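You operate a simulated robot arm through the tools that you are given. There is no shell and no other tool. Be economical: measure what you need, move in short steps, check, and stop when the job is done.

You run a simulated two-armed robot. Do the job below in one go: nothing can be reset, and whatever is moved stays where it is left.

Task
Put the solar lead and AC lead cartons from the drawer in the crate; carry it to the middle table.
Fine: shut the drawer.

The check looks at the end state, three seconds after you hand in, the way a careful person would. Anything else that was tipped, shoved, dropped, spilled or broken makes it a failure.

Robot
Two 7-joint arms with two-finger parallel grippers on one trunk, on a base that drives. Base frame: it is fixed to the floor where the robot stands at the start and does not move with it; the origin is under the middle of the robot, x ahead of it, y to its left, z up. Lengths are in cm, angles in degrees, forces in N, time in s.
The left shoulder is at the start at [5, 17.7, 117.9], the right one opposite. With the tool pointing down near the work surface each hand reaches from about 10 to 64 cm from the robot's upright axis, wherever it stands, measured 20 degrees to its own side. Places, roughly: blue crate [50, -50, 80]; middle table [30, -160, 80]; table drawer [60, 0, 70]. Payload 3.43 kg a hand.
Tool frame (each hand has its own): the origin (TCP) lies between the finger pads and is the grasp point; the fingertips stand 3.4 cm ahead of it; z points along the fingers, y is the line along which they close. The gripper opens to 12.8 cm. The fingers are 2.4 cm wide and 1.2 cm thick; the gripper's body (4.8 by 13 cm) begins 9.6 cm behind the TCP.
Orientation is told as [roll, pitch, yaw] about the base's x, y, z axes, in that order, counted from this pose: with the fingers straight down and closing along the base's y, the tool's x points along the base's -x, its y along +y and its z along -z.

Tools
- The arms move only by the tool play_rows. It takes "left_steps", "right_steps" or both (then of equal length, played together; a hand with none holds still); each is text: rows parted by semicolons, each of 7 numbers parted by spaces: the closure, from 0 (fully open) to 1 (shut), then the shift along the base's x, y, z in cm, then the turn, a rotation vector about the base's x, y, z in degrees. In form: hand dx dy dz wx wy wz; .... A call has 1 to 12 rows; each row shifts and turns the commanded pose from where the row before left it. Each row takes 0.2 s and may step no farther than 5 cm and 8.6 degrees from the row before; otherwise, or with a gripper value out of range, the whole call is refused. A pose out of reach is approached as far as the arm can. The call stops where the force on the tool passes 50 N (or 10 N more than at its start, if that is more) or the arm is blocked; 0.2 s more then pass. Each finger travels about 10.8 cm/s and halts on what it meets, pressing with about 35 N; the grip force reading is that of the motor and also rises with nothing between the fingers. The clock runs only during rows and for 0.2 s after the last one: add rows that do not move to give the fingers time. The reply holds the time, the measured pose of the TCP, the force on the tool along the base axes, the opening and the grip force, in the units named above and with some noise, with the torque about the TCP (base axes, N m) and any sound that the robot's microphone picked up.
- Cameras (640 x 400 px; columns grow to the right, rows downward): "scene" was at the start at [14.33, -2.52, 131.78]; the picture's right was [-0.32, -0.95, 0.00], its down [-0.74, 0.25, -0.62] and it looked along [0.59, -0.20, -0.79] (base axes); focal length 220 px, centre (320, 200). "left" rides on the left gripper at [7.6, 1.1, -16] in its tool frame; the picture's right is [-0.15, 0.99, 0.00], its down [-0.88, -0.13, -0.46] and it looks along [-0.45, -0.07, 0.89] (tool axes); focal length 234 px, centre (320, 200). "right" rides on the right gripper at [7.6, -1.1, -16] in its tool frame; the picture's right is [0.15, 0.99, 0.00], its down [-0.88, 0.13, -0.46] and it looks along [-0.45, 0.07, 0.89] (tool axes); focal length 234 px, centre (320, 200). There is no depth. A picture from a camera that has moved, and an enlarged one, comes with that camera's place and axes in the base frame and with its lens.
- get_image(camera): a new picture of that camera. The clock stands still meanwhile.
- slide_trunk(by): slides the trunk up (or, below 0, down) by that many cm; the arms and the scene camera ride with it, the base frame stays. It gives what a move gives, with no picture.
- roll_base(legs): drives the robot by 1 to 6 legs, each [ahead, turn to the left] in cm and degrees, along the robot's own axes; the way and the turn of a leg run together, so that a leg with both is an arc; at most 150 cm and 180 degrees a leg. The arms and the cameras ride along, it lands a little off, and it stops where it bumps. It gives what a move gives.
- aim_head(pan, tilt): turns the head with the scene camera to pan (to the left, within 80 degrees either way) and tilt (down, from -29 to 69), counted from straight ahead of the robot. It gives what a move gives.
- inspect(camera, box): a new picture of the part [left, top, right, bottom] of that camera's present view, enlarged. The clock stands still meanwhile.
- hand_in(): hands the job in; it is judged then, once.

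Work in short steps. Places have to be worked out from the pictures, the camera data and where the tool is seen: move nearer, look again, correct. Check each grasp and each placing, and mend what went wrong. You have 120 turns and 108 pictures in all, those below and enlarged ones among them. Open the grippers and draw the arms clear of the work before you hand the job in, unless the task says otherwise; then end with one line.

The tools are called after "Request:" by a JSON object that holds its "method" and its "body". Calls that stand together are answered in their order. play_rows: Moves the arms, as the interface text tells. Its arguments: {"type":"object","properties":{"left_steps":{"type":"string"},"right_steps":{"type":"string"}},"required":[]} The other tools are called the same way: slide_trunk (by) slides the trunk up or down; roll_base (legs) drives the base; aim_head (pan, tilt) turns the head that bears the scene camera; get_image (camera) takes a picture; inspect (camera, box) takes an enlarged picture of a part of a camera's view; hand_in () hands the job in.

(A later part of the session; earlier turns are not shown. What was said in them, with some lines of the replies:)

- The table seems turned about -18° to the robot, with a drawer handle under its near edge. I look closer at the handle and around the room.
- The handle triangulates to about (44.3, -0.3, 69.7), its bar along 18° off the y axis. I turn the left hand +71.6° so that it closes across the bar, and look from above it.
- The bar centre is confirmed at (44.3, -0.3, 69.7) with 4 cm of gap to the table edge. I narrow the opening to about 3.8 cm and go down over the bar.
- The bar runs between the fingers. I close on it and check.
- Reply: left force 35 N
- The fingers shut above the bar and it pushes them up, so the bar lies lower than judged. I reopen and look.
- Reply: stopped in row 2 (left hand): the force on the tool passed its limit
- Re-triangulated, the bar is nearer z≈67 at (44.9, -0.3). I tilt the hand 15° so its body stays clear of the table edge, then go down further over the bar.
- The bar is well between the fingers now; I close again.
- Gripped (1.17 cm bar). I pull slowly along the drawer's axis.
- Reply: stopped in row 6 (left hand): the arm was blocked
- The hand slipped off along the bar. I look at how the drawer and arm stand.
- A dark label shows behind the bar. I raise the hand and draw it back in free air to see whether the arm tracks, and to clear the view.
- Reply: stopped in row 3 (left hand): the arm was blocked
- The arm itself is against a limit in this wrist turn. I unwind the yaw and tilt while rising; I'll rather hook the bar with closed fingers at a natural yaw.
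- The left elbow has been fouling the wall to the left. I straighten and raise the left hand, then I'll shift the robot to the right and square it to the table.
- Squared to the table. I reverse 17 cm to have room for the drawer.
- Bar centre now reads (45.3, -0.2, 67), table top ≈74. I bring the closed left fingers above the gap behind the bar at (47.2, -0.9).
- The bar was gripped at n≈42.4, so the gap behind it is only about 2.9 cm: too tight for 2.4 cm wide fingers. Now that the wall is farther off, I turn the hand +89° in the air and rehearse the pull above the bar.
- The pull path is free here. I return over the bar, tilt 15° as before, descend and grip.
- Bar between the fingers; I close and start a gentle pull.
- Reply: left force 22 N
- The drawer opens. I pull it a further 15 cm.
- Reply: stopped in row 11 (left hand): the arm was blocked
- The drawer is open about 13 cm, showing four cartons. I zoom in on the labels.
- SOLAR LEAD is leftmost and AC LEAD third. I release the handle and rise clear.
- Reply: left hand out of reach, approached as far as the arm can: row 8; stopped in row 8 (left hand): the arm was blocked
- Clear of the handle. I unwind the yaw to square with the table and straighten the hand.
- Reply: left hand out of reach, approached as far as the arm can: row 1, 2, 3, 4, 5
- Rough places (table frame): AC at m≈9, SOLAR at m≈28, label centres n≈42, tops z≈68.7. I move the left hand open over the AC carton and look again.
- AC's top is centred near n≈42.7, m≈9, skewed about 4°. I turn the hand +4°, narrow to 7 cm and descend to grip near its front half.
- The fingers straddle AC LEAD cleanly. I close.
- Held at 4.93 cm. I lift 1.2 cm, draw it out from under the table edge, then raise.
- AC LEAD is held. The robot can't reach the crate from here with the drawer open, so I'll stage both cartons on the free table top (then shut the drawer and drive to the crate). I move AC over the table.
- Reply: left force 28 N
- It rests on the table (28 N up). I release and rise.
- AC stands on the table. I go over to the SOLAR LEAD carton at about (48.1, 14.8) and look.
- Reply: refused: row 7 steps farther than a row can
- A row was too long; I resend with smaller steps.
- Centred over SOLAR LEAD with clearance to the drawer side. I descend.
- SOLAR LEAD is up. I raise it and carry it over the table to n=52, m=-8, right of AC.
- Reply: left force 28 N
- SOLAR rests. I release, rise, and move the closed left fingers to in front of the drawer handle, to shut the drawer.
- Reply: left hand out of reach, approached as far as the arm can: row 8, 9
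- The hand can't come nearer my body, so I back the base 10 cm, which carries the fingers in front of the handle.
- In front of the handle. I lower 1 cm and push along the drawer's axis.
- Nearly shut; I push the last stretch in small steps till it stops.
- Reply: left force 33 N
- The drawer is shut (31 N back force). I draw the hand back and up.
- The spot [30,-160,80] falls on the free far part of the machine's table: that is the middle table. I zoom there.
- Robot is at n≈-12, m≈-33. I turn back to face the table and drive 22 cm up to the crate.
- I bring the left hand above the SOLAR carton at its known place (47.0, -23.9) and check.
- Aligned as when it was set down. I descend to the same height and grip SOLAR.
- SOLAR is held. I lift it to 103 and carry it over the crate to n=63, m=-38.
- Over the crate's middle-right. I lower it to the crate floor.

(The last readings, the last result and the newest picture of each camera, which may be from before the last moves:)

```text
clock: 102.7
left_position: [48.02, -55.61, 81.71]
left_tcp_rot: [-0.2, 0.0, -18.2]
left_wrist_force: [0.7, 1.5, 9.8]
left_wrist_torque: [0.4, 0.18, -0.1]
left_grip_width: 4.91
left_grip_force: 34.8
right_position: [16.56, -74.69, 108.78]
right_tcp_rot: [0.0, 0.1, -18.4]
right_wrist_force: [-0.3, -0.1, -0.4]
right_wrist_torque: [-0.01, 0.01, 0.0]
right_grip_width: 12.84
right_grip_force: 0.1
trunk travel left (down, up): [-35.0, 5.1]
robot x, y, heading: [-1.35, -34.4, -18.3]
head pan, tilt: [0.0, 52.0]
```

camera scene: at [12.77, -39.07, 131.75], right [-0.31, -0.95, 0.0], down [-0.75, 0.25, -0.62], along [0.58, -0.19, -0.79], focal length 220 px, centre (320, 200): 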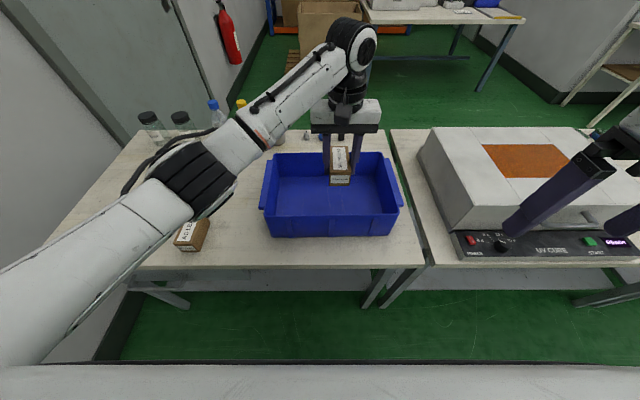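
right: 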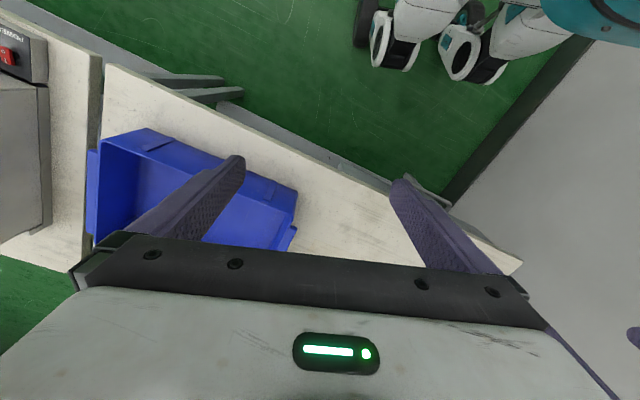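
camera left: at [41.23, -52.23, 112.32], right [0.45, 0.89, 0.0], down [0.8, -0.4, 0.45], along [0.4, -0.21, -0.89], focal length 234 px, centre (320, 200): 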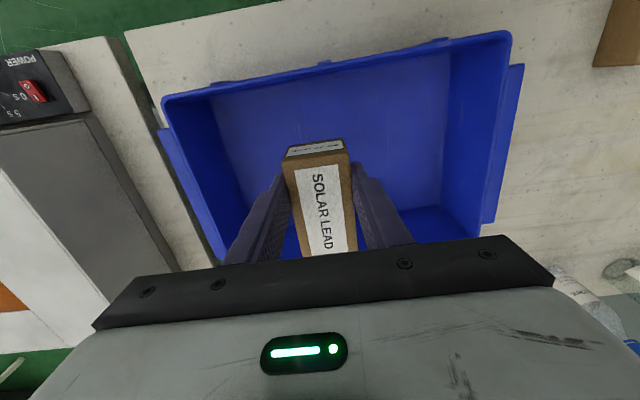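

Contact at 81.7. I release, rise, and go back over the AC carton.

Request:
{"method": "play_rows", "body": {"left_steps": "0.7 0 0 0 0 0 0; 0.5 0 0 0 0 0 0; 0.45 0 0 0 0 0 0; 0.45 0 0 4.5 0 0 0; 0.45 0 0 4.5 0 0 0; 0.45 0 0 4.5 0 0 0; 0.45 0 0 4.5 0 0 0; 0.45 0 0 3 0 0 0"}}

Request:
{"method": "play_rows", "body": {"left_steps": "0.45 0.23 4.56 0 0 0 0; 0.45 0.23 4.56 0 0 0 0; 0.45 0.23 4.56 0 0 0 0; 0.45 0.23 4.56 0 0 0 0; 0.45 0.23 4.56 0 0 0 0; 0.45 0.23 4.56 0 0 0 0; 0.45 0.23 4.56 0 0 0 0; 0.45 0.23 4.56 0 0 0 0; 0.45 0.23 4.56 0 0 0 0; 0.45 0 0 -4 0 0 0; 0.45 0 0 -4 0 0 0; 0.45 0 0 -3 0 0 0"}}

Request:
{"method": "get_image", "body": {"camera": "left"}}

Request:
{"method": "get_image", "body": {"camera": "scene"}}

```text
clock: 104.5
left_position: [47.98, -55.54, 102.57]
left_tcp_rot: [-0.1, 0.2, -18.2]
left_wrist_force: [-0.1, -0.4, 0.8]
left_wrist_torque: [0.01, -0.03, 0.0]
left_grip_width: 7.05
left_grip_force: 0.0
right_position: [16.43, -74.57, 108.77]
right_tcp_rot: [0.0, 0.0, -18.4]
right_wrist_force: [-0.3, 0.5, -1.3]
right_wrist_torque: [0.02, 0.03, -0.04]
right_grip_width: 12.81
right_grip_force: 0.0
trunk travel left (down, up): [-35.0, 5.1]
robot x, y, heading: [-0.86, -34.18, -18.2]
head pan, tilt: [0.0, 52.0]
```

```text
clock: 107.1
left_position: [50.09, -14.54, 91.52]
left_tcp_rot: [-0.2, 0.1, -18.1]
left_wrist_force: [0.0, 0.1, 0.1]
left_wrist_torque: [0.01, -0.01, 0.01]
left_grip_width: 7.03
left_grip_force: 0.0
right_position: [16.54, -74.61, 108.75]
right_tcp_rot: [0.0, -0.1, -18.3]
right_wrist_force: [0.8, -0.3, 0.3]
right_wrist_torque: [-0.02, 0.01, 0.01]
right_grip_width: 12.78
right_grip_force: 0.1
trunk travel left (down, up): [-35.0, 5.1]
robot x, y, heading: [-1.0, -34.34, -18.7]
head pan, tilt: [0.0, 52.0]
```

```text
51 pictures are left
camera left: at [43.32, -11.13, 107.57], right [0.45, 0.89, 0.0], down [0.8, -0.4, 0.45], along [0.4, -0.21, -0.89], focal length 234 px, centre (320, 200)
```

left: 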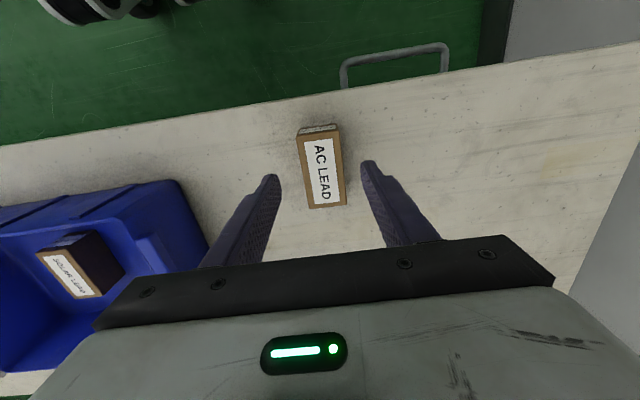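

```text
50 pictures are left
camera scene: at [12.77, -39.03, 131.75], right [-0.31, -0.95, 0.0], down [-0.75, 0.25, -0.62], along [0.58, -0.19, -0.79], focal length 220 px, centre (320, 200)
```

scene: 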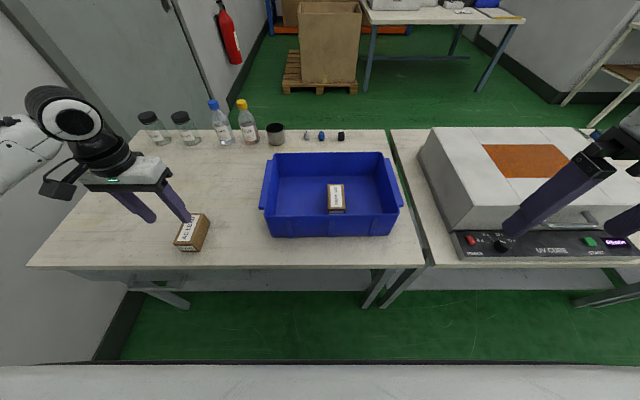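

SOLAR sits in the crate. I pick up AC in the same way.

Request:
{"method": "play_rows", "body": {"left_steps": "0.45 0 0 -4 0 0 0; 0.45 0 0 -4 0 0 0; 0.45 0 0 -2.8 0 0 0; 0.45 0 0 0 0 0 0; 0.6 0 0 0 0 0 0; 0.75 0 0 0 0 0 0; 0.85 0 0 0 0 0 0; 0.85 0 0 0 0 0 0; 0.85 0 0 4 0 0 0; 0.85 0 0 4 0 0 0; 0.85 0 0 4.5 0 0 0; 0.85 0 0 4.5 0 0 0"}}

Request:
{"method": "play_rows", "body": {"left_steps": "0.85 0 0 4.5 0 0 0; 0.85 0.11 -3.97 1 0 0 0; 0.85 0.11 -3.97 0 0 0 0; 0.85 0.11 -3.97 0 0 0 0; 0.85 0.11 -3.97 0 0 0 0; 0.85 0.11 -3.97 0 0 0 0; 0.85 0.11 -3.97 0 0 0 0; 0.85 0.11 -3.97 0 0 0 0; 0.85 0.11 -3.97 0 0 0 0; 0.85 0 0 -4 0 0 0; 0.85 0 0 -4 0 0 0"}}

Request:
{"method": "get_image", "body": {"camera": "left"}}

```text
clock: 109.7
left_position: [50.03, -14.64, 97.71]
left_tcp_rot: [-0.2, 0.2, -18.2]
left_wrist_force: [-0.2, -0.4, -1.4]
left_wrist_torque: [-0.03, 0.05, 0.02]
left_grip_width: 4.92
left_grip_force: 35.0
right_position: [16.63, -74.8, 108.69]
right_tcp_rot: [0.1, 0.0, -18.5]
right_wrist_force: [-0.1, -0.3, -0.3]
right_wrist_torque: [-0.01, 0.0, -0.02]
right_grip_width: 12.8
right_grip_force: 0.0
trunk travel left (down, up): [-35.0, 5.1]
robot x, y, heading: [-1.11, -34.14, -18.3]
head pan, tilt: [0.0, 52.0]
```

```text
clock: 112.1
left_position: [50.93, -46.4, 95.33]
left_tcp_rot: [-0.2, 0.2, -18.2]
left_wrist_force: [-0.4, -0.2, -1.4]
left_wrist_torque: [-0.01, 0.06, 0.02]
left_grip_width: 4.93
left_grip_force: 35.3
right_position: [16.63, -74.62, 108.71]
right_tcp_rot: [0.0, 0.0, -18.4]
right_wrist_force: [0.5, -0.1, -1.0]
right_wrist_torque: [0.01, 0.0, -0.02]
right_grip_width: 12.81
right_grip_force: 0.0
trunk travel left (down, up): [-35.0, 5.1]
robot x, y, heading: [-0.93, -34.23, -18.4]
head pan, tilt: [0.0, 52.0]
```

```text
49 pictures are left
camera left: at [44.23, -43.04, 111.41], right [0.45, 0.89, 0.0], down [0.8, -0.4, 0.45], along [0.4, -0.21, -0.89], focal length 234 px, centre (320, 200)
```

left: 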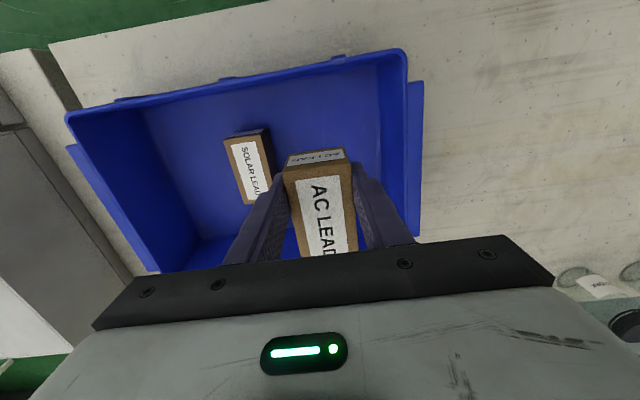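

AC is clear of SOLAR. I lower it.

Request:
{"method": "play_rows", "body": {"left_steps": "0.85 0 0 -4 0 0 0; 0.85 0 0 -4 0 0 0; 0.85 0 0 -3 0 0 0; 0.85 0 0 -1 0 0 0; 0.85 0 0 -0.8 0 0 0; 0.85 0 0 -0.7 0 0 0; 0.85 0 0 -0.4 0 0 0; 0.85 0 0 -0.3 0 0 0; 0.85 0 0 0 0 0 0"}}

```text
clock: 114.1
left_position: [51.03, -46.45, 81.13]
left_tcp_rot: [0.0, 0.1, -18.2]
left_wrist_force: [-0.2, -0.4, 3.2]
left_wrist_torque: [0.16, 0.1, 0.02]
left_grip_width: 4.95
left_grip_force: 34.9
right_position: [16.59, -74.66, 108.73]
right_tcp_rot: [-0.1, 0.0, -18.4]
right_wrist_force: [-0.7, 0.5, -0.6]
right_wrist_torque: [0.0, 0.01, -0.03]
right_grip_width: 12.82
right_grip_force: 0.0
trunk travel left (down, up): [-35.0, 5.1]
robot x, y, heading: [-0.77, -34.0, -18.1]
head pan, tilt: [0.0, 52.0]
```

Just touching the floor. I release, rise, and withdraw the hand to see the crate clearly.

Request:
{"method": "play_rows", "body": {"left_steps": "0.7 0 0 -0.1 0 0 0; 0.5 0 0 0 0 0 0; 0.45 0 0 0 0 0 0; 0.45 0 0 4.5 0 0 0; 0.45 0 0 4.5 0 0 0; 0.45 0 0 4.5 0 0 0; 0.45 0 0 4.5 0 0 0; 0.45 0 0 4.5 0 0 0; 0.45 0 4.5 0 0 0 0; 0.45 0 4.5 0 0 0 0; 0.45 0 4.5 0 0 0 0"}}

Request:
{"method": "inspect", "body": {"camera": "scene", "box": [240, 130, 440, 255]}}

Request:
{"method": "get_image", "body": {"camera": "left"}}

```text
clock: 116.5
left_position: [50.88, -32.75, 103.39]
left_tcp_rot: [-0.2, 0.2, -18.3]
left_wrist_force: [0.2, 1.0, -0.5]
left_wrist_torque: [0.02, -0.01, 0.01]
left_grip_width: 7.03
left_grip_force: 0.1
right_position: [16.53, -74.62, 108.86]
right_tcp_rot: [0.0, -0.1, -18.4]
right_wrist_force: [0.7, 0.5, -0.3]
right_wrist_torque: [-0.02, 0.0, -0.01]
right_grip_width: 12.83
right_grip_force: 0.0
trunk travel left (down, up): [-35.0, 5.1]
robot x, y, heading: [-1.08, -34.33, -18.1]
head pan, tilt: [0.0, 52.0]
```

```text
3.20 times, centred on (340, 192) of scene
camera zoom: at [12.76, -38.94, 131.76], right [-0.31, -0.95, 0.0], down [-0.75, 0.25, -0.62], along [0.58, -0.19, -0.79], focal length 703 px, centre (256, 224)
```

zoom: 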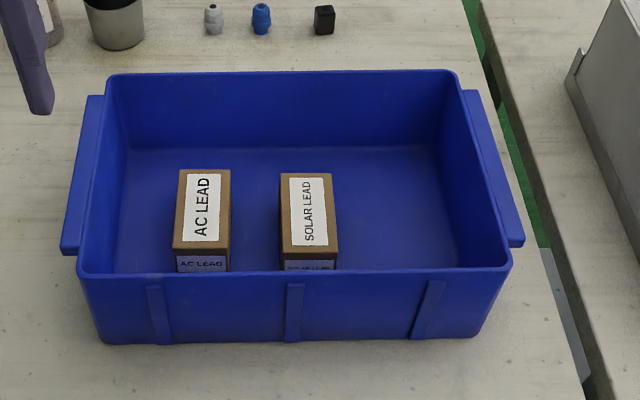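

```text
47 pictures are left
camera left: at [44.11, -29.19, 119.49], right [0.45, 0.89, 0.0], down [0.8, -0.4, 0.45], along [0.4, -0.21, -0.89], focal length 234 px, centre (320, 200)
```

left: 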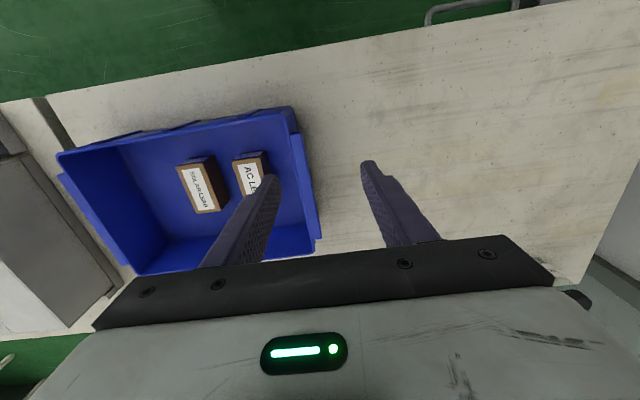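

Both cartons lie in the crate. The crate has side flanges at m≈-18.7 and m≈-53, centre n≈65.4, rim z≈87.5. I bring both hands above the side walls and look.

Request:
{"method": "play_rows", "body": {"left_steps": "0.3 0.9 -0.93 -1 0 0 0; 0.25 0.9 -0.93 -1 0 0 0; 0.25 0.9 -0.93 -1 0 0 0; 0.25 0.9 -0.93 -1 0 0 0; 0.25 0.9 -0.93 -1 0 0 0; 0.25 0.8 -0.9 -1 0 0 0; 0.25 0 0 0 0 0 0; 0.25 0 0 0 0 0 0", "right_steps": "0.25 4.1 0.55 -1.6 0 0 0; 0.25 4.1 0.55 -1.6 0 0 0; 0.25 4.1 0.55 -1.6 0 0 0; 0.25 4.1 0.55 -1.6 0 0 0; 0.25 4.1 0.55 -1.6 0 0 0; 0.25 4.1 0.55 -1.6 0 0 0; 0.25 4.2 0.5 -1.6 0 0 0; 0.25 0 0 0 0 0 0"}}

Request:
{"method": "get_image", "body": {"camera": "left"}}

Request:
{"method": "get_image", "body": {"camera": "right"}}

Request:
{"method": "get_image", "body": {"camera": "scene"}}

```text
clock: 118.3
left_position: [56.12, -38.36, 97.43]
left_tcp_rot: [0.0, 0.1, -18.2]
left_wrist_force: [-0.2, -0.5, 0.1]
left_wrist_torque: [-0.01, 0.01, 0.02]
left_grip_width: 9.56
left_grip_force: 0.0
right_position: [45.47, -70.84, 97.53]
right_tcp_rot: [0.0, -0.1, -18.4]
right_wrist_force: [0.0, -0.3, 0.6]
right_wrist_torque: [-0.03, 0.02, 0.01]
right_grip_width: 9.6
right_grip_force: 0.0
trunk travel left (down, up): [-35.0, 5.1]
robot x, y, heading: [-1.12, -34.35, -18.3]
head pan, tilt: [0.0, 52.0]
```

```text
46 pictures are left
camera left: at [49.42, -35.0, 113.52], right [0.45, 0.89, 0.0], down [0.8, -0.4, 0.45], along [0.4, -0.2, -0.89], focal length 234 px, centre (320, 200)
```

left: 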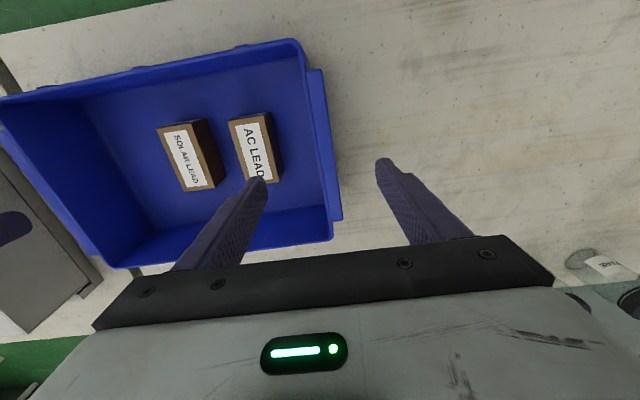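

```text
45 pictures are left
camera right: at [37.98, -69.5, 113.61], right [0.17, 0.98, 0.0], down [0.88, -0.15, 0.46], along [0.45, -0.08, -0.89], focal length 234 px, centre (320, 200)
```

right: 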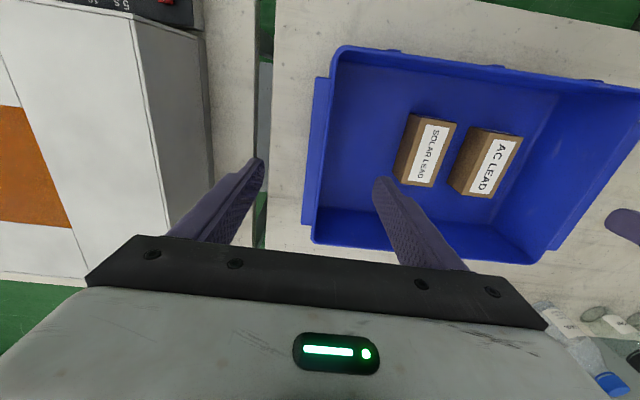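

```text
44 pictures are left
camera scene: at [12.73, -39.06, 131.76], right [-0.31, -0.95, 0.0], down [-0.75, 0.25, -0.62], along [0.58, -0.19, -0.79], focal length 220 px, centre (320, 200)
```

scene: 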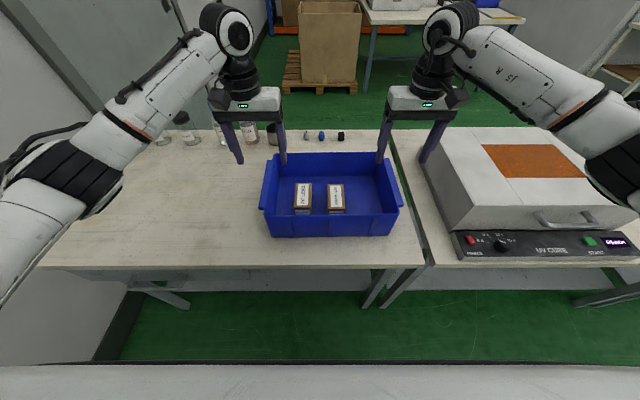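

Both hands straddle the flanged side walls at the crate's middle. I narrow to 7 cm and descend to TCP z≈85.5.

Request:
{"method": "play_rows", "body": {"left_steps": "0.45 0 0 0 0 0 0; 0.45 0 0 -3 0 0 0; 0.45 0 0 -3 0 0 0; 0.45 0 0 -3 0 0 0; 0.45 0 0 -2 0 0 0; 0.45 0 0 -1 0 0 0; 0.45 0 0 0 0 0 0", "right_steps": "0.45 0 0 0 0 0 0; 0.45 -0.1 -0.3 -3 0 0 0; 0.45 0 0 -3 0 0 0; 0.45 0 0 -3 0 0 0; 0.45 0 0 -2 0 0 0; 0.45 0 0 -1 0 0 0; 0.45 0 0 0 0 0 0"}}

Request:
{"method": "get_image", "body": {"camera": "left"}}

Request:
{"method": "get_image", "body": {"camera": "right"}}

```text
clock: 119.9
left_position: [56.04, -38.48, 85.46]
left_tcp_rot: [0.0, 0.1, -18.2]
left_wrist_force: [0.4, 0.1, 0.1]
left_wrist_torque: [-0.01, -0.01, 0.05]
left_grip_width: 7.04
left_grip_force: 0.0
right_position: [45.29, -71.29, 85.45]
right_tcp_rot: [0.0, 0.0, -18.3]
right_wrist_force: [0.3, 0.4, 0.0]
right_wrist_torque: [0.0, 0.0, 0.01]
right_grip_width: 7.05
right_grip_force: 0.0
trunk travel left (down, up): [-35.0, 5.1]
robot x, y, heading: [-1.19, -34.54, -18.5]
head pan, tilt: [0.0, 52.0]
```

```text
43 pictures are left
camera left: at [49.47, -35.0, 101.53], right [0.45, 0.89, 0.0], down [0.8, -0.4, 0.45], along [0.4, -0.21, -0.89], focal length 234 px, centre (320, 200)
```

left: 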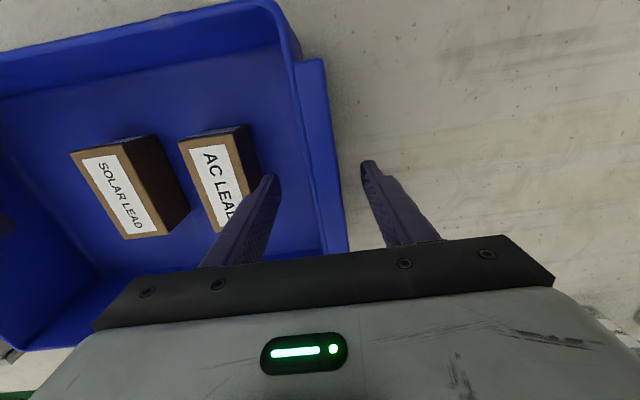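

```text
42 pictures are left
camera right: at [37.77, -69.94, 101.51], right [0.17, 0.98, 0.0], down [0.88, -0.15, 0.46], along [0.45, -0.08, -0.89], focal length 234 px, centre (320, 200)
```

right: 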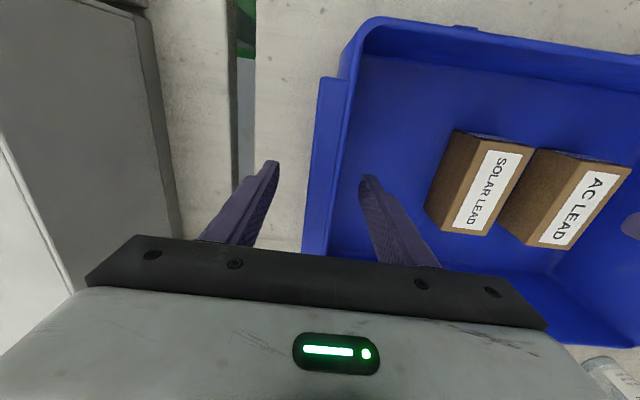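

Both straddle wall and flange. I lower 1 cm more for contact depth and close both together.

Request:
{"method": "play_rows", "body": {"left_steps": "0.45 0 0 -1 0 0 0; 0.55 0 0 0 0 0 0; 0.65 0 0 0 0 0 0; 0.75 0 0 0 0 0 0; 0.9 0 0 0 0 0 0; 1 0 0 0 0 0 0; 1 0 0 0 0 0 0", "right_steps": "0.45 0 0 -1 0 0 0; 0.55 0 0 0 0 0 0; 0.65 0 0 0 0 0 0; 0.75 0 0 0 0 0 0; 0.9 0 0 0 0 0 0; 1 0 0 0 0 0 0; 1 0 0 0 0 0 0"}}

Request:
{"method": "get_image", "body": {"camera": "scene"}}

```text
clock: 121.5
left_position: [56.3, -38.13, 84.37]
left_tcp_rot: [0.0, 0.3, -17.9]
left_wrist_force: [11.0, 19.3, -0.2]
left_wrist_torque: [-1.01, 0.85, 0.9]
left_grip_width: 2.08
left_grip_force: 35.8
right_position: [45.28, -71.42, 84.5]
right_tcp_rot: [-0.2, 0.1, -18.5]
right_wrist_force: [-9.2, -17.4, 2.5]
right_wrist_torque: [1.22, -0.66, 0.93]
right_grip_width: 2.13
right_grip_force: 35.2
trunk travel left (down, up): [-35.0, 5.1]
robot x, y, heading: [-1.08, -34.44, -18.0]
head pan, tilt: [0.0, 52.0]
```

```text
41 pictures are left
camera scene: at [12.76, -39.02, 131.76], right [-0.31, -0.95, 0.0], down [-0.75, 0.25, -0.62], along [0.58, -0.19, -0.79], focal length 220 px, centre (320, 200)
```

scene: 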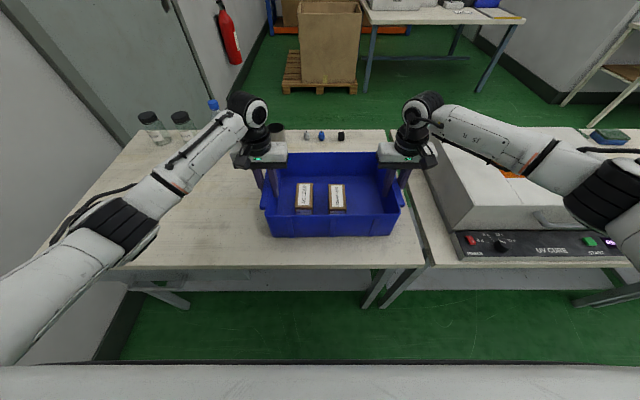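

Both hold 2.1 cm. I ease the hands 0.3 cm outward to relieve the side force and lift 3 cm.

Request:
{"method": "play_rows", "body": {"left_steps": "1 0.1 0.28 0 0 0 0; 1 0 0 0.5 0 0 0; 1 0 0 0.7 0 0 0; 1 0 0 0.8 0 0 0; 1 0 0 1 0 0 0; 1 0 0 0 0 0 0", "right_steps": "1 -0.1 -0.28 0 0 0 0; 1 0 0 0.5 0 0 0; 1 0 0 0.7 0 0 0; 1 0 0 0.8 0 0 0; 1 0 0 1 0 0 0; 1 0 0 0 0 0 0"}}

Request:
{"method": "get_image", "body": {"camera": "scene"}}

```text
clock: 122.9
left_position: [56.4, -38.07, 87.39]
left_tcp_rot: [-0.1, 0.2, -18.2]
left_wrist_force: [8.2, 7.3, -5.6]
left_wrist_torque: [-0.27, -0.2, 0.85]
left_grip_width: 2.11
left_grip_force: 34.7
right_position: [45.19, -71.43, 87.51]
right_tcp_rot: [0.1, 0.1, -18.4]
right_wrist_force: [-8.3, -6.9, -2.3]
right_wrist_torque: [0.82, 0.07, 1.0]
right_grip_width: 2.1
right_grip_force: 34.5
trunk travel left (down, up): [-35.0, 5.1]
robot x, y, heading: [-1.16, -34.41, -18.3]
head pan, tilt: [0.0, 52.0]
```

```text
40 pictures are left
camera scene: at [12.83, -39.07, 131.74], right [-0.31, -0.95, 0.0], down [-0.75, 0.25, -0.61], along [0.58, -0.19, -0.79], focal length 220 px, centre (320, 200)
```

scene: 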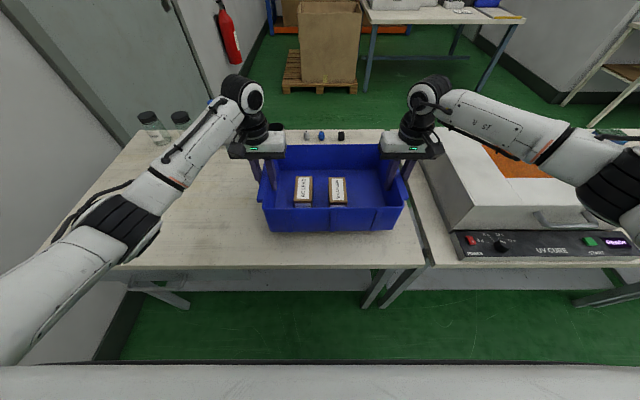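

The crate is clear and light (~8 N). I lift 12 cm more and draw it 10 cm toward me.

Request:
{"method": "play_rows", "body": {"left_steps": "1 0 0 2 0 0 0; 1 0 0 2.5 0 0 0; 1 0 0 2.5 0 0 0; 1 0 0 2.5 0 0 0; 1 0 0 2.5 0 0 0; 1 -1.42 0.47 0 0 0 0; 1 -1.9 0.63 0 0 0 0; 1 -1.9 0.63 0 0 0 0; 1 -1.9 0.63 0 0 0 0; 1 -1.9 0.63 0 0 0 0; 1 -0.5 0.17 0 0 0 0; 1 0 0 0 0 0 0", "right_steps": "1 0 0 2 0 0 0; 1 0 0 2.5 0 0 0; 1 0 0 2.5 0 0 0; 1 0 0 2.5 0 0 0; 1 0 0 2.5 0 0 0; 1 -1.42 0.47 0 0 0 0; 1 -1.9 0.63 0 0 0 0; 1 -1.9 0.63 0 0 0 0; 1 -1.9 0.63 0 0 0 0; 1 -1.9 0.63 0 0 0 0; 1 -0.5 0.17 0 0 0 0; 1 0 0 0 0 0 0"}}

Request:
{"method": "get_image", "body": {"camera": "scene"}}

```text
clock: 125.5
left_position: [46.79, -34.98, 99.46]
left_tcp_rot: [-0.2, 0.1, -18.2]
left_wrist_force: [2.9, -4.4, -5.2]
left_wrist_torque: [-0.17, 0.28, 0.99]
left_grip_width: 2.07
left_grip_force: 35.0
right_position: [35.68, -68.38, 99.59]
right_tcp_rot: [0.0, 0.1, -18.5]
right_wrist_force: [-4.1, 3.0, -4.9]
right_wrist_torque: [0.31, -0.31, 0.84]
right_grip_width: 2.1
right_grip_force: 35.2
trunk travel left (down, up): [-35.0, 5.1]
robot x, y, heading: [-1.11, -34.16, -17.9]
head pan, tilt: [0.0, 52.0]
```

```text
39 pictures are left
camera scene: at [12.81, -39.06, 131.74], right [-0.31, -0.95, 0.0], down [-0.75, 0.25, -0.62], along [0.58, -0.19, -0.79], focal length 220 px, centre (320, 200)
```

scene: 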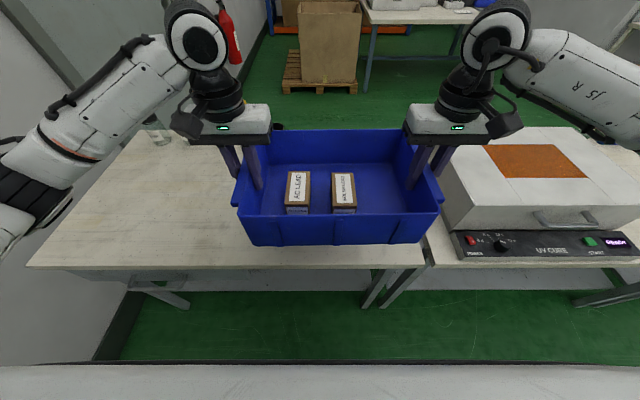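

The crate is secure. I back 26 cm so the crate clears tables when turning.

Request:
{"method": "roll_base", "body": {"legs": [[-26, 0]]}}

Request:
{"method": "aim_head", "body": {"pan": -60, "tilt": 25}}

Request:
{"method": "get_image", "body": {"camera": "scene"}}

```text
clock: 127.4
left_position: [22.28, -26.97, 99.4]
left_tcp_rot: [-0.2, 0.3, -18.4]
left_wrist_force: [3.0, -6.9, -4.6]
left_wrist_torque: [-0.22, 0.12, 0.83]
left_grip_width: 2.11
left_grip_force: 35.3
right_position: [11.07, -60.29, 99.47]
right_tcp_rot: [0.1, 0.0, -18.5]
right_wrist_force: [-2.5, 7.3, -2.4]
right_wrist_torque: [0.39, -0.14, 0.85]
right_grip_width: 2.1
right_grip_force: 35.0
trunk travel left (down, up): [-35.0, 5.1]
robot x, y, heading: [-25.73, -26.1, -18.3]
head pan, tilt: [0.0, 52.0]
```

```text
clock: 128.7
left_position: [22.41, -27.01, 99.42]
left_tcp_rot: [-0.1, 0.2, -18.4]
left_wrist_force: [5.4, -1.4, -4.7]
left_wrist_torque: [-0.23, 0.05, 1.01]
left_grip_width: 2.07
left_grip_force: 34.9
right_position: [11.02, -60.11, 99.51]
right_tcp_rot: [0.2, 0.2, -18.5]
right_wrist_force: [-5.3, 1.3, -2.4]
right_wrist_torque: [0.57, -0.15, 1.03]
right_grip_width: 2.1
right_grip_force: 35.0
trunk travel left (down, up): [-35.0, 5.1]
robot x, y, heading: [-25.75, -26.21, -18.4]
head pan, tilt: [-60.0, 25.0]
```

```text
38 pictures are left
camera scene: at [-16.94, -37.61, 135.76], right [-0.98, -0.2, 0.0], down [-0.09, 0.41, -0.91], along [0.18, -0.89, -0.42], focal length 220 px, centre (320, 200)
```

scene: 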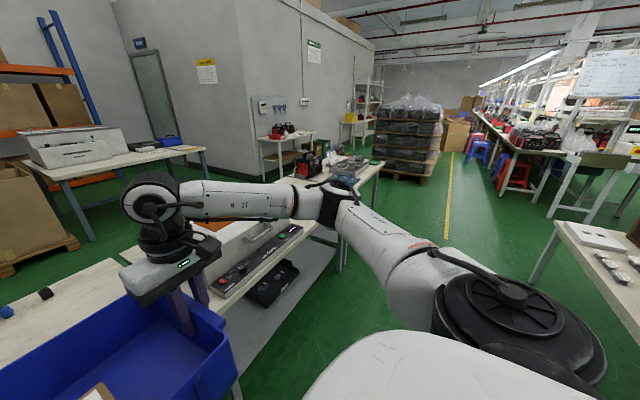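

The right elbow stays compact. I turn right 90° and look along the tables.

Request:
{"method": "roll_base", "body": {"legs": [[0, -90]]}}

Request:
{"method": "aim_head", "body": {"pan": 35, "tilt": 20}}

Request:
{"method": "get_image", "body": {"camera": "scene"}}

```text
clock: 132.9
left_position: [-26.69, -74.28, 99.29]
left_tcp_rot: [-0.2, 0.2, -108.7]
left_wrist_force: [-1.2, -5.3, -4.0]
left_wrist_torque: [0.31, 0.31, 0.84]
left_grip_width: 2.08
left_grip_force: 35.5
right_position: [-59.78, -62.82, 99.45]
right_tcp_rot: [0.1, 0.1, -108.7]
right_wrist_force: [0.9, 5.6, -3.8]
right_wrist_torque: [-0.28, -0.36, 0.81]
right_grip_width: 2.13
right_grip_force: 34.8
trunk travel left (down, up): [-35.0, 5.1]
robot x, y, heading: [-25.61, -26.32, -108.6]
head pan, tilt: [-60.0, 25.0]
```

```text
clock: 134.6
left_position: [-26.77, -74.28, 99.3]
left_tcp_rot: [-0.2, 0.3, -108.8]
left_wrist_force: [-1.9, -5.1, -4.7]
left_wrist_torque: [-0.23, 0.31, 0.92]
left_grip_width: 2.08
left_grip_force: 34.8
right_position: [-59.8, -62.82, 99.42]
right_tcp_rot: [-0.1, 0.0, -108.8]
right_wrist_force: [1.2, 4.7, -3.1]
right_wrist_torque: [0.16, -0.58, 0.95]
right_grip_width: 2.09
right_grip_force: 35.0
trunk travel left (down, up): [-35.0, 5.1]
robot x, y, heading: [-25.74, -26.05, -108.9]
head pan, tilt: [35.0, 20.0]
```

```text
37 pictures are left
camera scene: at [-25.18, -41.96, 136.57], right [-0.96, -0.28, 0.0], down [-0.09, 0.33, -0.94], along [0.26, -0.9, -0.34], focal length 220 px, centre (320, 200)
```

scene: 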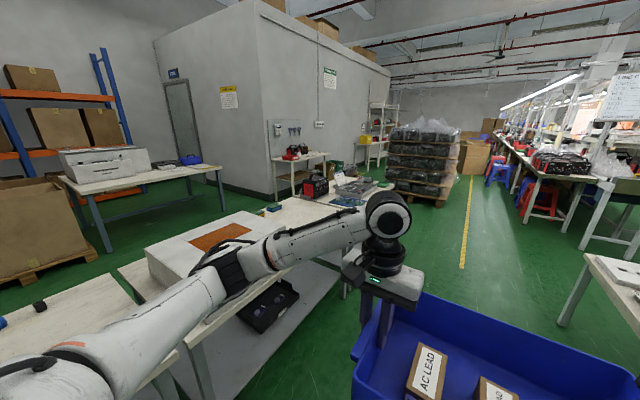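

Request:
{"method": "inspect", "body": {"camera": "scene", "box": [200, 150, 420, 290]}}

```text
2.86 times, centred on (310, 220) of scene
camera zoom: at [-25.18, -41.96, 136.57], right [-0.96, -0.28, 0.0], down [-0.09, 0.33, -0.94], along [0.26, -0.9, -0.34], focal length 628 px, centre (349, 143)
```

zoom: 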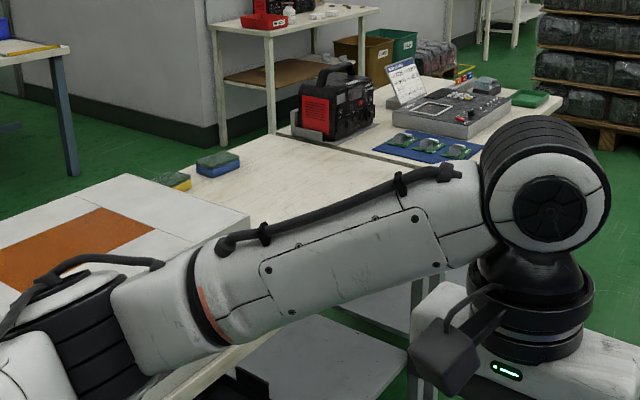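

Table 2 holds the UV unit at its near end and is free beyond it (m≈-115…-175); a third table begins after. I drive 107 cm along the aisle.

Request:
{"method": "roll_base", "body": {"legs": [[60, 0.3], [47, 0]]}}

Request:
{"method": "aim_head", "body": {"pan": 75, "tilt": 35}}

Request:
{"method": "get_image", "body": {"camera": "scene"}}

```text
clock: 140.5
left_position: [-60.22, -176.0, 99.33]
left_tcp_rot: [-0.2, 0.2, -108.1]
left_wrist_force: [-0.4, -5.4, -5.0]
left_wrist_torque: [0.29, 0.25, 0.87]
left_grip_width: 2.1
left_grip_force: 35.1
right_position: [-93.49, -165.03, 99.5]
right_tcp_rot: [0.1, 0.1, -108.3]
right_wrist_force: [1.2, 4.8, -3.8]
right_wrist_torque: [-0.27, -0.41, 0.85]
right_grip_width: 2.1
right_grip_force: 34.7
trunk travel left (down, up): [-35.0, 5.1]
robot x, y, heading: [-59.49, -128.15, -108.5]
head pan, tilt: [35.0, 20.0]
```

```text
clock: 141.5
left_position: [-60.33, -176.18, 99.37]
left_tcp_rot: [-0.1, 0.1, -108.1]
left_wrist_force: [-0.8, -5.3, -5.3]
left_wrist_torque: [0.46, 0.19, 1.04]
left_grip_width: 2.11
left_grip_force: 34.8
right_position: [-93.45, -165.07, 99.53]
right_tcp_rot: [-0.1, 0.1, -108.2]
right_wrist_force: [1.1, 5.3, -2.7]
right_wrist_torque: [-0.47, -0.42, 1.01]
right_grip_width: 2.06
right_grip_force: 34.6
trunk travel left (down, up): [-35.0, 5.1]
robot x, y, heading: [-59.71, -128.4, -108.5]
head pan, tilt: [75.0, 35.0]
```

```text
35 pictures are left
camera scene: at [-54.27, -139.74, 134.19], right [-0.55, -0.83, 0.0], down [-0.48, 0.32, -0.82], along [0.68, -0.45, -0.57], focal length 220 px, centre (320, 200)
```

scene: 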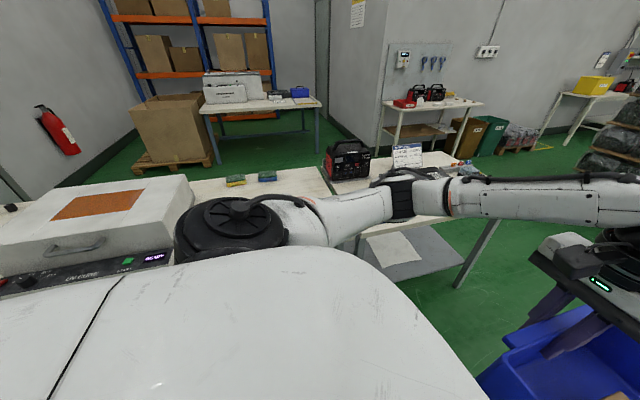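

The free stretch runs m≈-115 to -180 with sponges at its back. I drive 3 cm more and turn left 90° to face it.

Request:
{"method": "roll_base", "body": {"legs": [[3.5, 0], [0, 90]]}}

Request:
{"method": "aim_head", "body": {"pan": 0, "tilt": 45}}

Request:
{"method": "get_image", "body": {"camera": "scene"}}

```text
clock: 146.2
left_position: [-12.67, -132.7, 99.22]
left_tcp_rot: [-0.3, 0.3, -18.9]
left_wrist_force: [5.7, -1.2, -3.5]
left_wrist_torque: [-0.3, 0.28, 0.88]
left_grip_width: 2.1
left_grip_force: 34.8
right_position: [-24.18, -165.78, 99.45]
right_tcp_rot: [0.0, 0.0, -18.9]
right_wrist_force: [-5.0, 1.5, -3.1]
right_wrist_torque: [0.35, -0.27, 0.87]
right_grip_width: 2.07
right_grip_force: 34.6
trunk travel left (down, up): [-35.0, 5.1]
robot x, y, heading: [-60.33, -131.38, -19.0]
head pan, tilt: [75.0, 35.0]
```

```text
clock: 147.7
left_position: [-12.62, -132.6, 99.37]
left_tcp_rot: [0.0, 0.3, -18.8]
left_wrist_force: [5.2, -0.7, -4.8]
left_wrist_torque: [-0.22, 0.14, 0.94]
left_grip_width: 2.06
left_grip_force: 35.4
right_position: [-24.24, -165.72, 99.48]
right_tcp_rot: [0.1, 0.1, -19.0]
right_wrist_force: [-4.9, 0.4, -3.1]
right_wrist_torque: [0.5, -0.2, 0.95]
right_grip_width: 2.1
right_grip_force: 34.9
trunk travel left (down, up): [-35.0, 5.1]
robot x, y, heading: [-60.5, -131.62, -18.8]
head pan, tilt: [0.0, 45.0]
```

```text
34 pictures are left
camera scene: at [-46.12, -136.46, 132.7], right [-0.33, -0.95, 0.0], down [-0.67, 0.23, -0.71], along [0.67, -0.23, -0.71], focal length 220 px, centre (320, 200)
```

scene: 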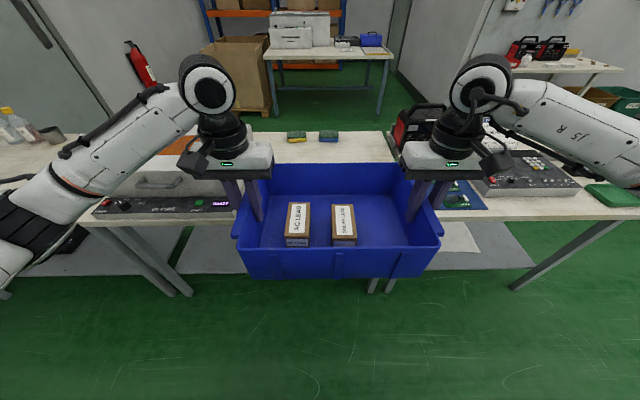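

The crate centre is at m≈-147, midway in the free stretch. I drive 28 cm forward; the crate bottom (~90) is well above the table.

Request:
{"method": "roll_base", "body": {"legs": [[28, 0.4]]}}

Request:
{"method": "get_image", "body": {"camera": "scene"}}

```text
clock: 149.6
left_position: [13.59, -141.36, 99.36]
left_tcp_rot: [-0.1, 0.2, -18.6]
left_wrist_force: [5.3, -0.3, -5.4]
left_wrist_torque: [-0.38, -0.18, 0.9]
left_grip_width: 2.06
left_grip_force: 35.3
right_position: [2.26, -174.62, 99.41]
right_tcp_rot: [0.1, 0.1, -18.7]
right_wrist_force: [-4.5, 1.5, -2.7]
right_wrist_torque: [0.53, 0.25, 0.9]
right_grip_width: 2.1
right_grip_force: 34.6
trunk travel left (down, up): [-35.0, 5.1]
robot x, y, heading: [-34.46, -139.89, -18.9]
head pan, tilt: [0.0, 45.0]
```

```text
33 pictures are left
camera scene: at [-19.77, -145.41, 132.69], right [-0.32, -0.95, 0.0], down [-0.67, 0.23, -0.71], along [0.67, -0.23, -0.71], focal length 220 px, centre (320, 200)
```

scene: 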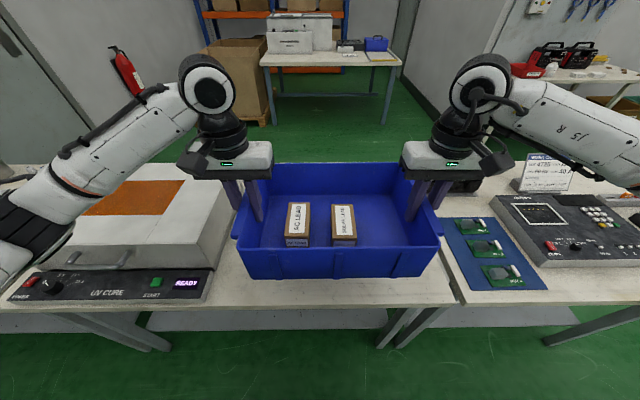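

Seam at m≈-178 and UV unit edge at m≈-114; the crate sits between at -147. I extend 8.5 cm and lower to just above the table.

Request:
{"method": "play_rows", "body": {"left_steps": "1 1.6 -0.53 0 0 0 0; 1 1.9 -0.63 0 0 0 0; 1 1.9 -0.63 0 0 0 0; 1 1.9 -0.63 0 0 0 0; 1 0.8 -0.26 0 0 0 0; 1 0 0 -2.5 0 0 0; 1 0 0 -2.5 0 0 0; 1 0 0 -2.5 0 0 0; 1 0 0 -2.5 0 0 0; 1 0 0 -1.5 0 0 0; 1 0 0 -1 0 0 0; 1 0 0 0 0 0 0", "right_steps": "1 1.6 -0.53 0 0 0 0; 1 1.9 -0.63 0 0 0 0; 1 1.9 -0.63 0 0 0 0; 1 1.9 -0.63 0 0 0 0; 1 0.8 -0.26 0 0 0 0; 1 0 0 -2.5 0 0 0; 1 0 0 -2.5 0 0 0; 1 0 0 -2.5 0 0 0; 1 0 0 -2.5 0 0 0; 1 0 0 -1.5 0 0 0; 1 0 0 -1 0 0 0; 1 0 0 0 0 0 0"}}

Request:
{"method": "get_image", "body": {"camera": "scene"}}

```text
clock: 152.2
left_position: [21.73, -144.08, 86.9]
left_tcp_rot: [-0.2, 0.2, -18.4]
left_wrist_force: [4.3, -1.8, -4.7]
left_wrist_torque: [-0.33, -0.17, 0.75]
left_grip_width: 2.09
left_grip_force: 35.2
right_position: [10.33, -177.17, 86.88]
right_tcp_rot: [0.0, 0.0, -18.5]
right_wrist_force: [-5.5, 0.2, -3.1]
right_wrist_torque: [0.62, 0.14, 0.83]
right_grip_width: 2.1
right_grip_force: 34.6
trunk travel left (down, up): [-35.0, 5.1]
robot x, y, heading: [-34.53, -140.28, -18.6]
head pan, tilt: [0.0, 45.0]
```

```text
32 pictures are left
camera scene: at [-19.82, -145.39, 132.7], right [-0.32, -0.95, 0.0], down [-0.67, 0.23, -0.71], along [0.67, -0.23, -0.71], focal length 220 px, centre (320, 200)
```

scene: 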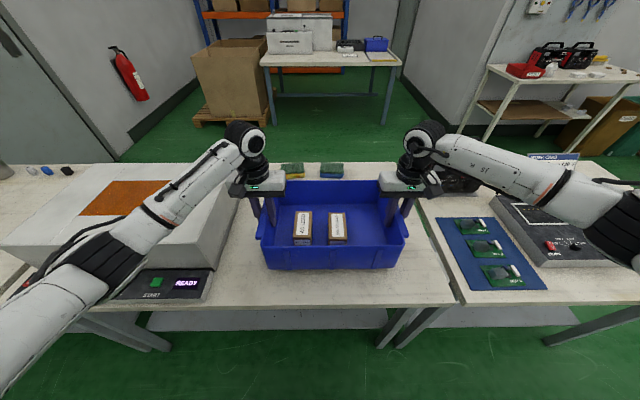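

Well placed. I lower slowly until the table takes the load.

Request:
{"method": "play_rows", "body": {"left_steps": "1 0 0 -0.8 0 0 0; 1 0 0 -0.6 0 0 0; 1 0 0 -0.4 0 0 0; 1 0 0 -0.3 0 0 0; 1 0 0 -0.2 0 0 0; 1 0 0 0 0 0 0", "right_steps": "1 0 0 -0.8 0 0 0; 1 0 0 -0.6 0 0 0; 1 0 0 -0.4 0 0 0; 1 0 0 -0.3 0 0 0; 1 0 0 -0.2 0 0 0; 1 0 0 0 0 0 0"}}

```text
clock: 153.6
left_position: [21.8, -144.0, 84.49]
left_tcp_rot: [-0.2, 0.2, -18.6]
left_wrist_force: [4.1, -1.6, -4.7]
left_wrist_torque: [-0.31, -0.05, 0.83]
left_grip_width: 2.07
left_grip_force: 35.0
right_position: [10.31, -177.1, 84.51]
right_tcp_rot: [0.1, 0.0, -18.6]
right_wrist_force: [-4.0, 2.5, -2.2]
right_wrist_torque: [0.5, 0.06, 0.93]
right_grip_width: 2.07
right_grip_force: 34.9
trunk travel left (down, up): [-35.0, 5.1]
robot x, y, heading: [-34.45, -140.5, -18.9]
head pan, tilt: [0.0, 45.0]
```

Still hanging; a little lower.

Request:
{"method": "play_rows", "body": {"left_steps": "1 0 0 -0.2 0 0 0; 1 0 0 -0.2 0 0 0; 1 0 0 0 0 0 0", "right_steps": "1 0 0 -0.2 0 0 0; 1 0 0 -0.2 0 0 0; 1 0 0 0 0 0 0"}}

```text
clock: 154.4
left_position: [21.57, -143.92, 84.35]
left_tcp_rot: [-0.3, -0.1, -18.5]
left_wrist_force: [9.1, -1.6, 10.4]
left_wrist_torque: [0.13, 1.07, 0.77]
left_grip_width: 2.09
left_grip_force: 34.8
right_position: [10.34, -177.24, 84.43]
right_tcp_rot: [0.0, -0.1, -18.7]
right_wrist_force: [-3.8, -0.1, 13.8]
right_wrist_torque: [0.65, 0.75, 0.89]
right_grip_width: 2.07
right_grip_force: 34.8
trunk travel left (down, up): [-35.0, 5.1]
robot x, y, heading: [-34.2, -140.13, -18.9]
head pan, tilt: [0.0, 45.0]
```

The table bears it. I open both hands gently to 7 cm and rise straight up.

Request:
{"method": "play_rows", "body": {"left_steps": "0.85 0 0 0.1 0 0 0; 0.7 0 0 0 0 0 0; 0.55 0 0 0 0 0 0; 0.48 0 0 0 0 0 0; 0.48 0 0 0 0 0 0; 0.48 0 0 3 0 0 0; 0.48 0 0 4 0 0 0; 0.48 0 0 4.5 0 0 0; 0.48 0 0 4.5 0 0 0; 0.48 0 0 4.5 0 0 0", "right_steps": "0.85 0 0 0.1 0 0 0; 0.7 0 0 0 0 0 0; 0.55 0 0 0 0 0 0; 0.48 0 0 0 0 0 0; 0.48 0 0 0 0 0 0; 0.48 0 0 3 0 0 0; 0.48 0 0 4 0 0 0; 0.48 0 0 4.5 0 0 0; 0.48 0 0 4.5 0 0 0; 0.48 0 0 4.5 0 0 0"}}

Request:
{"method": "get_image", "body": {"camera": "scene"}}

```text
clock: 156.6
left_position: [21.68, -143.98, 105.0]
left_tcp_rot: [-0.1, 0.2, -18.5]
left_wrist_force: [0.1, -0.7, -0.1]
left_wrist_torque: [-0.02, -0.06, -0.05]
left_grip_width: 6.64
left_grip_force: 0.0
right_position: [10.16, -177.22, 105.02]
right_tcp_rot: [-0.1, -0.1, -18.7]
right_wrist_force: [0.7, 0.2, 0.9]
right_wrist_torque: [0.02, 0.01, -0.01]
right_grip_width: 6.64
right_grip_force: 0.0
trunk travel left (down, up): [-35.0, 5.1]
robot x, y, heading: [-34.31, -140.1, -19.0]
head pan, tilt: [0.0, 45.0]
```

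```text
31 pictures are left
camera scene: at [-19.96, -145.34, 132.71], right [-0.32, -0.95, 0.0], down [-0.67, 0.23, -0.71], along [0.67, -0.23, -0.71], focal length 220 px, centre (320, 200)
```

scene: 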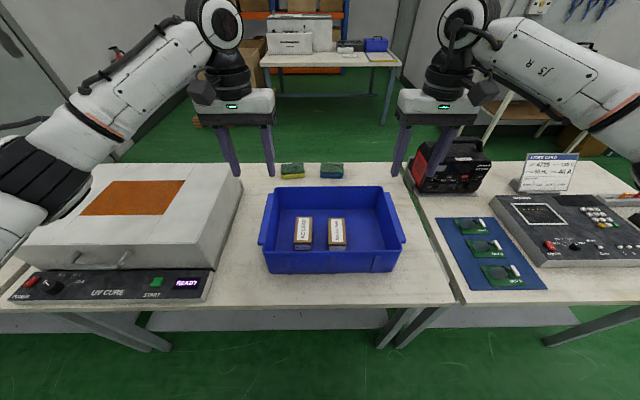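

The crate stands level on the middle table with both cartons. I back away 30 cm and look back at the drawer.

Request:
{"method": "roll_base", "body": {"legs": [[-30, 0]]}}

Request:
{"method": "get_image", "body": {"camera": "scene"}}

Request:
{"method": "aim_head", "body": {"pan": 65, "tilt": 25}}

Request:
{"method": "get_image", "body": {"camera": "scene"}}

```text
clock: 158.7
left_position: [-6.72, -134.07, 104.88]
left_tcp_rot: [-0.2, 0.1, -18.3]
left_wrist_force: [0.3, 0.0, 0.8]
left_wrist_torque: [-0.04, -0.02, 0.0]
left_grip_width: 6.62
left_grip_force: 0.1
right_position: [-18.17, -167.54, 104.73]
right_tcp_rot: [0.2, 0.0, -18.5]
right_wrist_force: [-0.5, -0.4, -0.6]
right_wrist_torque: [-0.01, -0.05, 0.01]
right_grip_width: 6.65
right_grip_force: 0.1
trunk travel left (down, up): [-35.0, 5.1]
robot x, y, heading: [-62.61, -130.8, -18.6]
head pan, tilt: [0.0, 45.0]
```

```text
30 pictures are left
camera scene: at [-48.36, -135.7, 132.72], right [-0.32, -0.95, 0.0], down [-0.67, 0.22, -0.71], along [0.67, -0.23, -0.71], focal length 220 px, centre (320, 200)
```

scene: 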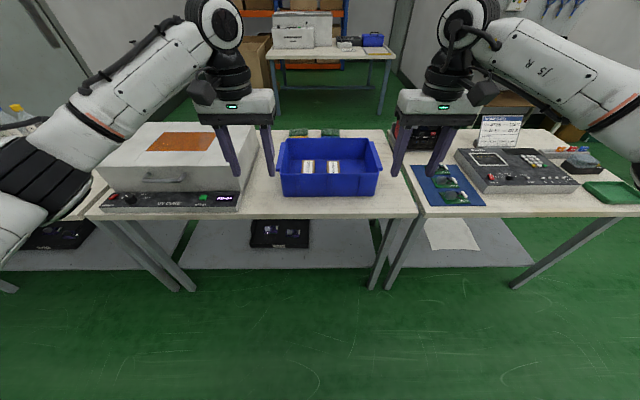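

```text
clock: 160.0
left_position: [-6.57, -134.32, 104.82]
left_tcp_rot: [-0.1, 0.2, -18.3]
left_wrist_force: [0.3, 1.2, 0.2]
left_wrist_torque: [0.01, -0.02, 0.03]
left_grip_width: 6.66
left_grip_force: 0.0
right_position: [-17.96, -167.52, 104.79]
right_tcp_rot: [0.0, 0.2, -18.4]
right_wrist_force: [-0.6, 0.7, -0.4]
right_wrist_torque: [0.01, -0.02, 0.01]
right_grip_width: 6.68
right_grip_force: 0.0
trunk travel left (down, up): [-35.0, 5.1]
robot x, y, heading: [-62.47, -130.77, -18.3]
head pan, tilt: [65.0, 25.0]
```

```text
29 pictures are left
camera scene: at [-49.66, -126.46, 135.77], right [0.72, -0.69, 0.0], down [-0.29, -0.31, -0.91], along [0.62, 0.66, -0.42], focal length 220 px, centre (320, 200)
```

scene: 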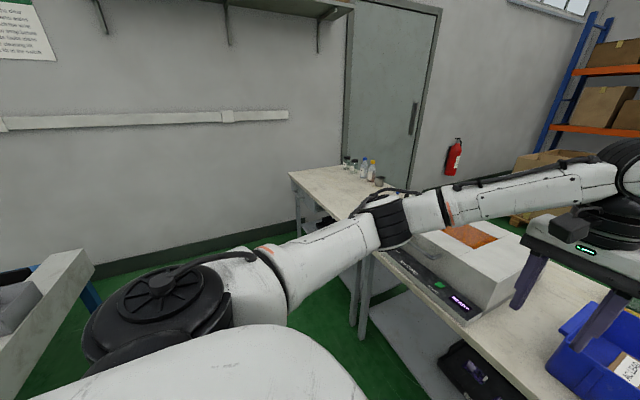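

Request:
{"method": "inspect", "body": {"camera": "scene", "box": [270, 150, 400, 240]}}

```text
4.44 times, centred on (335, 195) of scene
camera zoom: at [-49.66, -126.46, 135.77], right [0.72, -0.69, 0.0], down [-0.29, -0.31, -0.91], along [0.62, 0.66, -0.42], focal length 976 px, centre (253, 222)
```

zoom: 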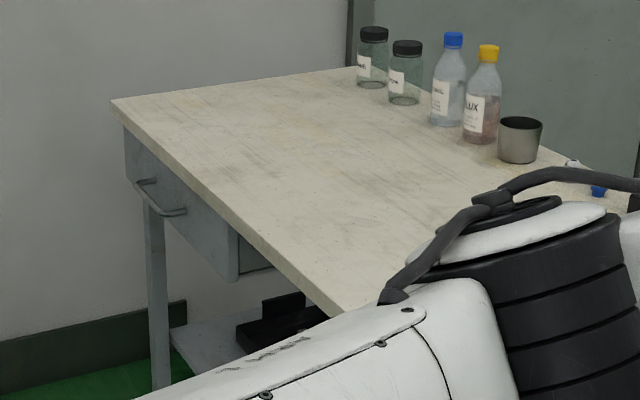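

The drawer is flush shut, the bottles and cup stand untouched, and the crate with both cartons rests on the middle table. The hands are open and clear, so I hand in.

Request:
{"method": "hand_in", "body": {}}

```text
The job is handed in.
```

The solar lead and AC lead cartons are in the crate, the crate is on the middle table, the drawer is shut, and the job is handed in.
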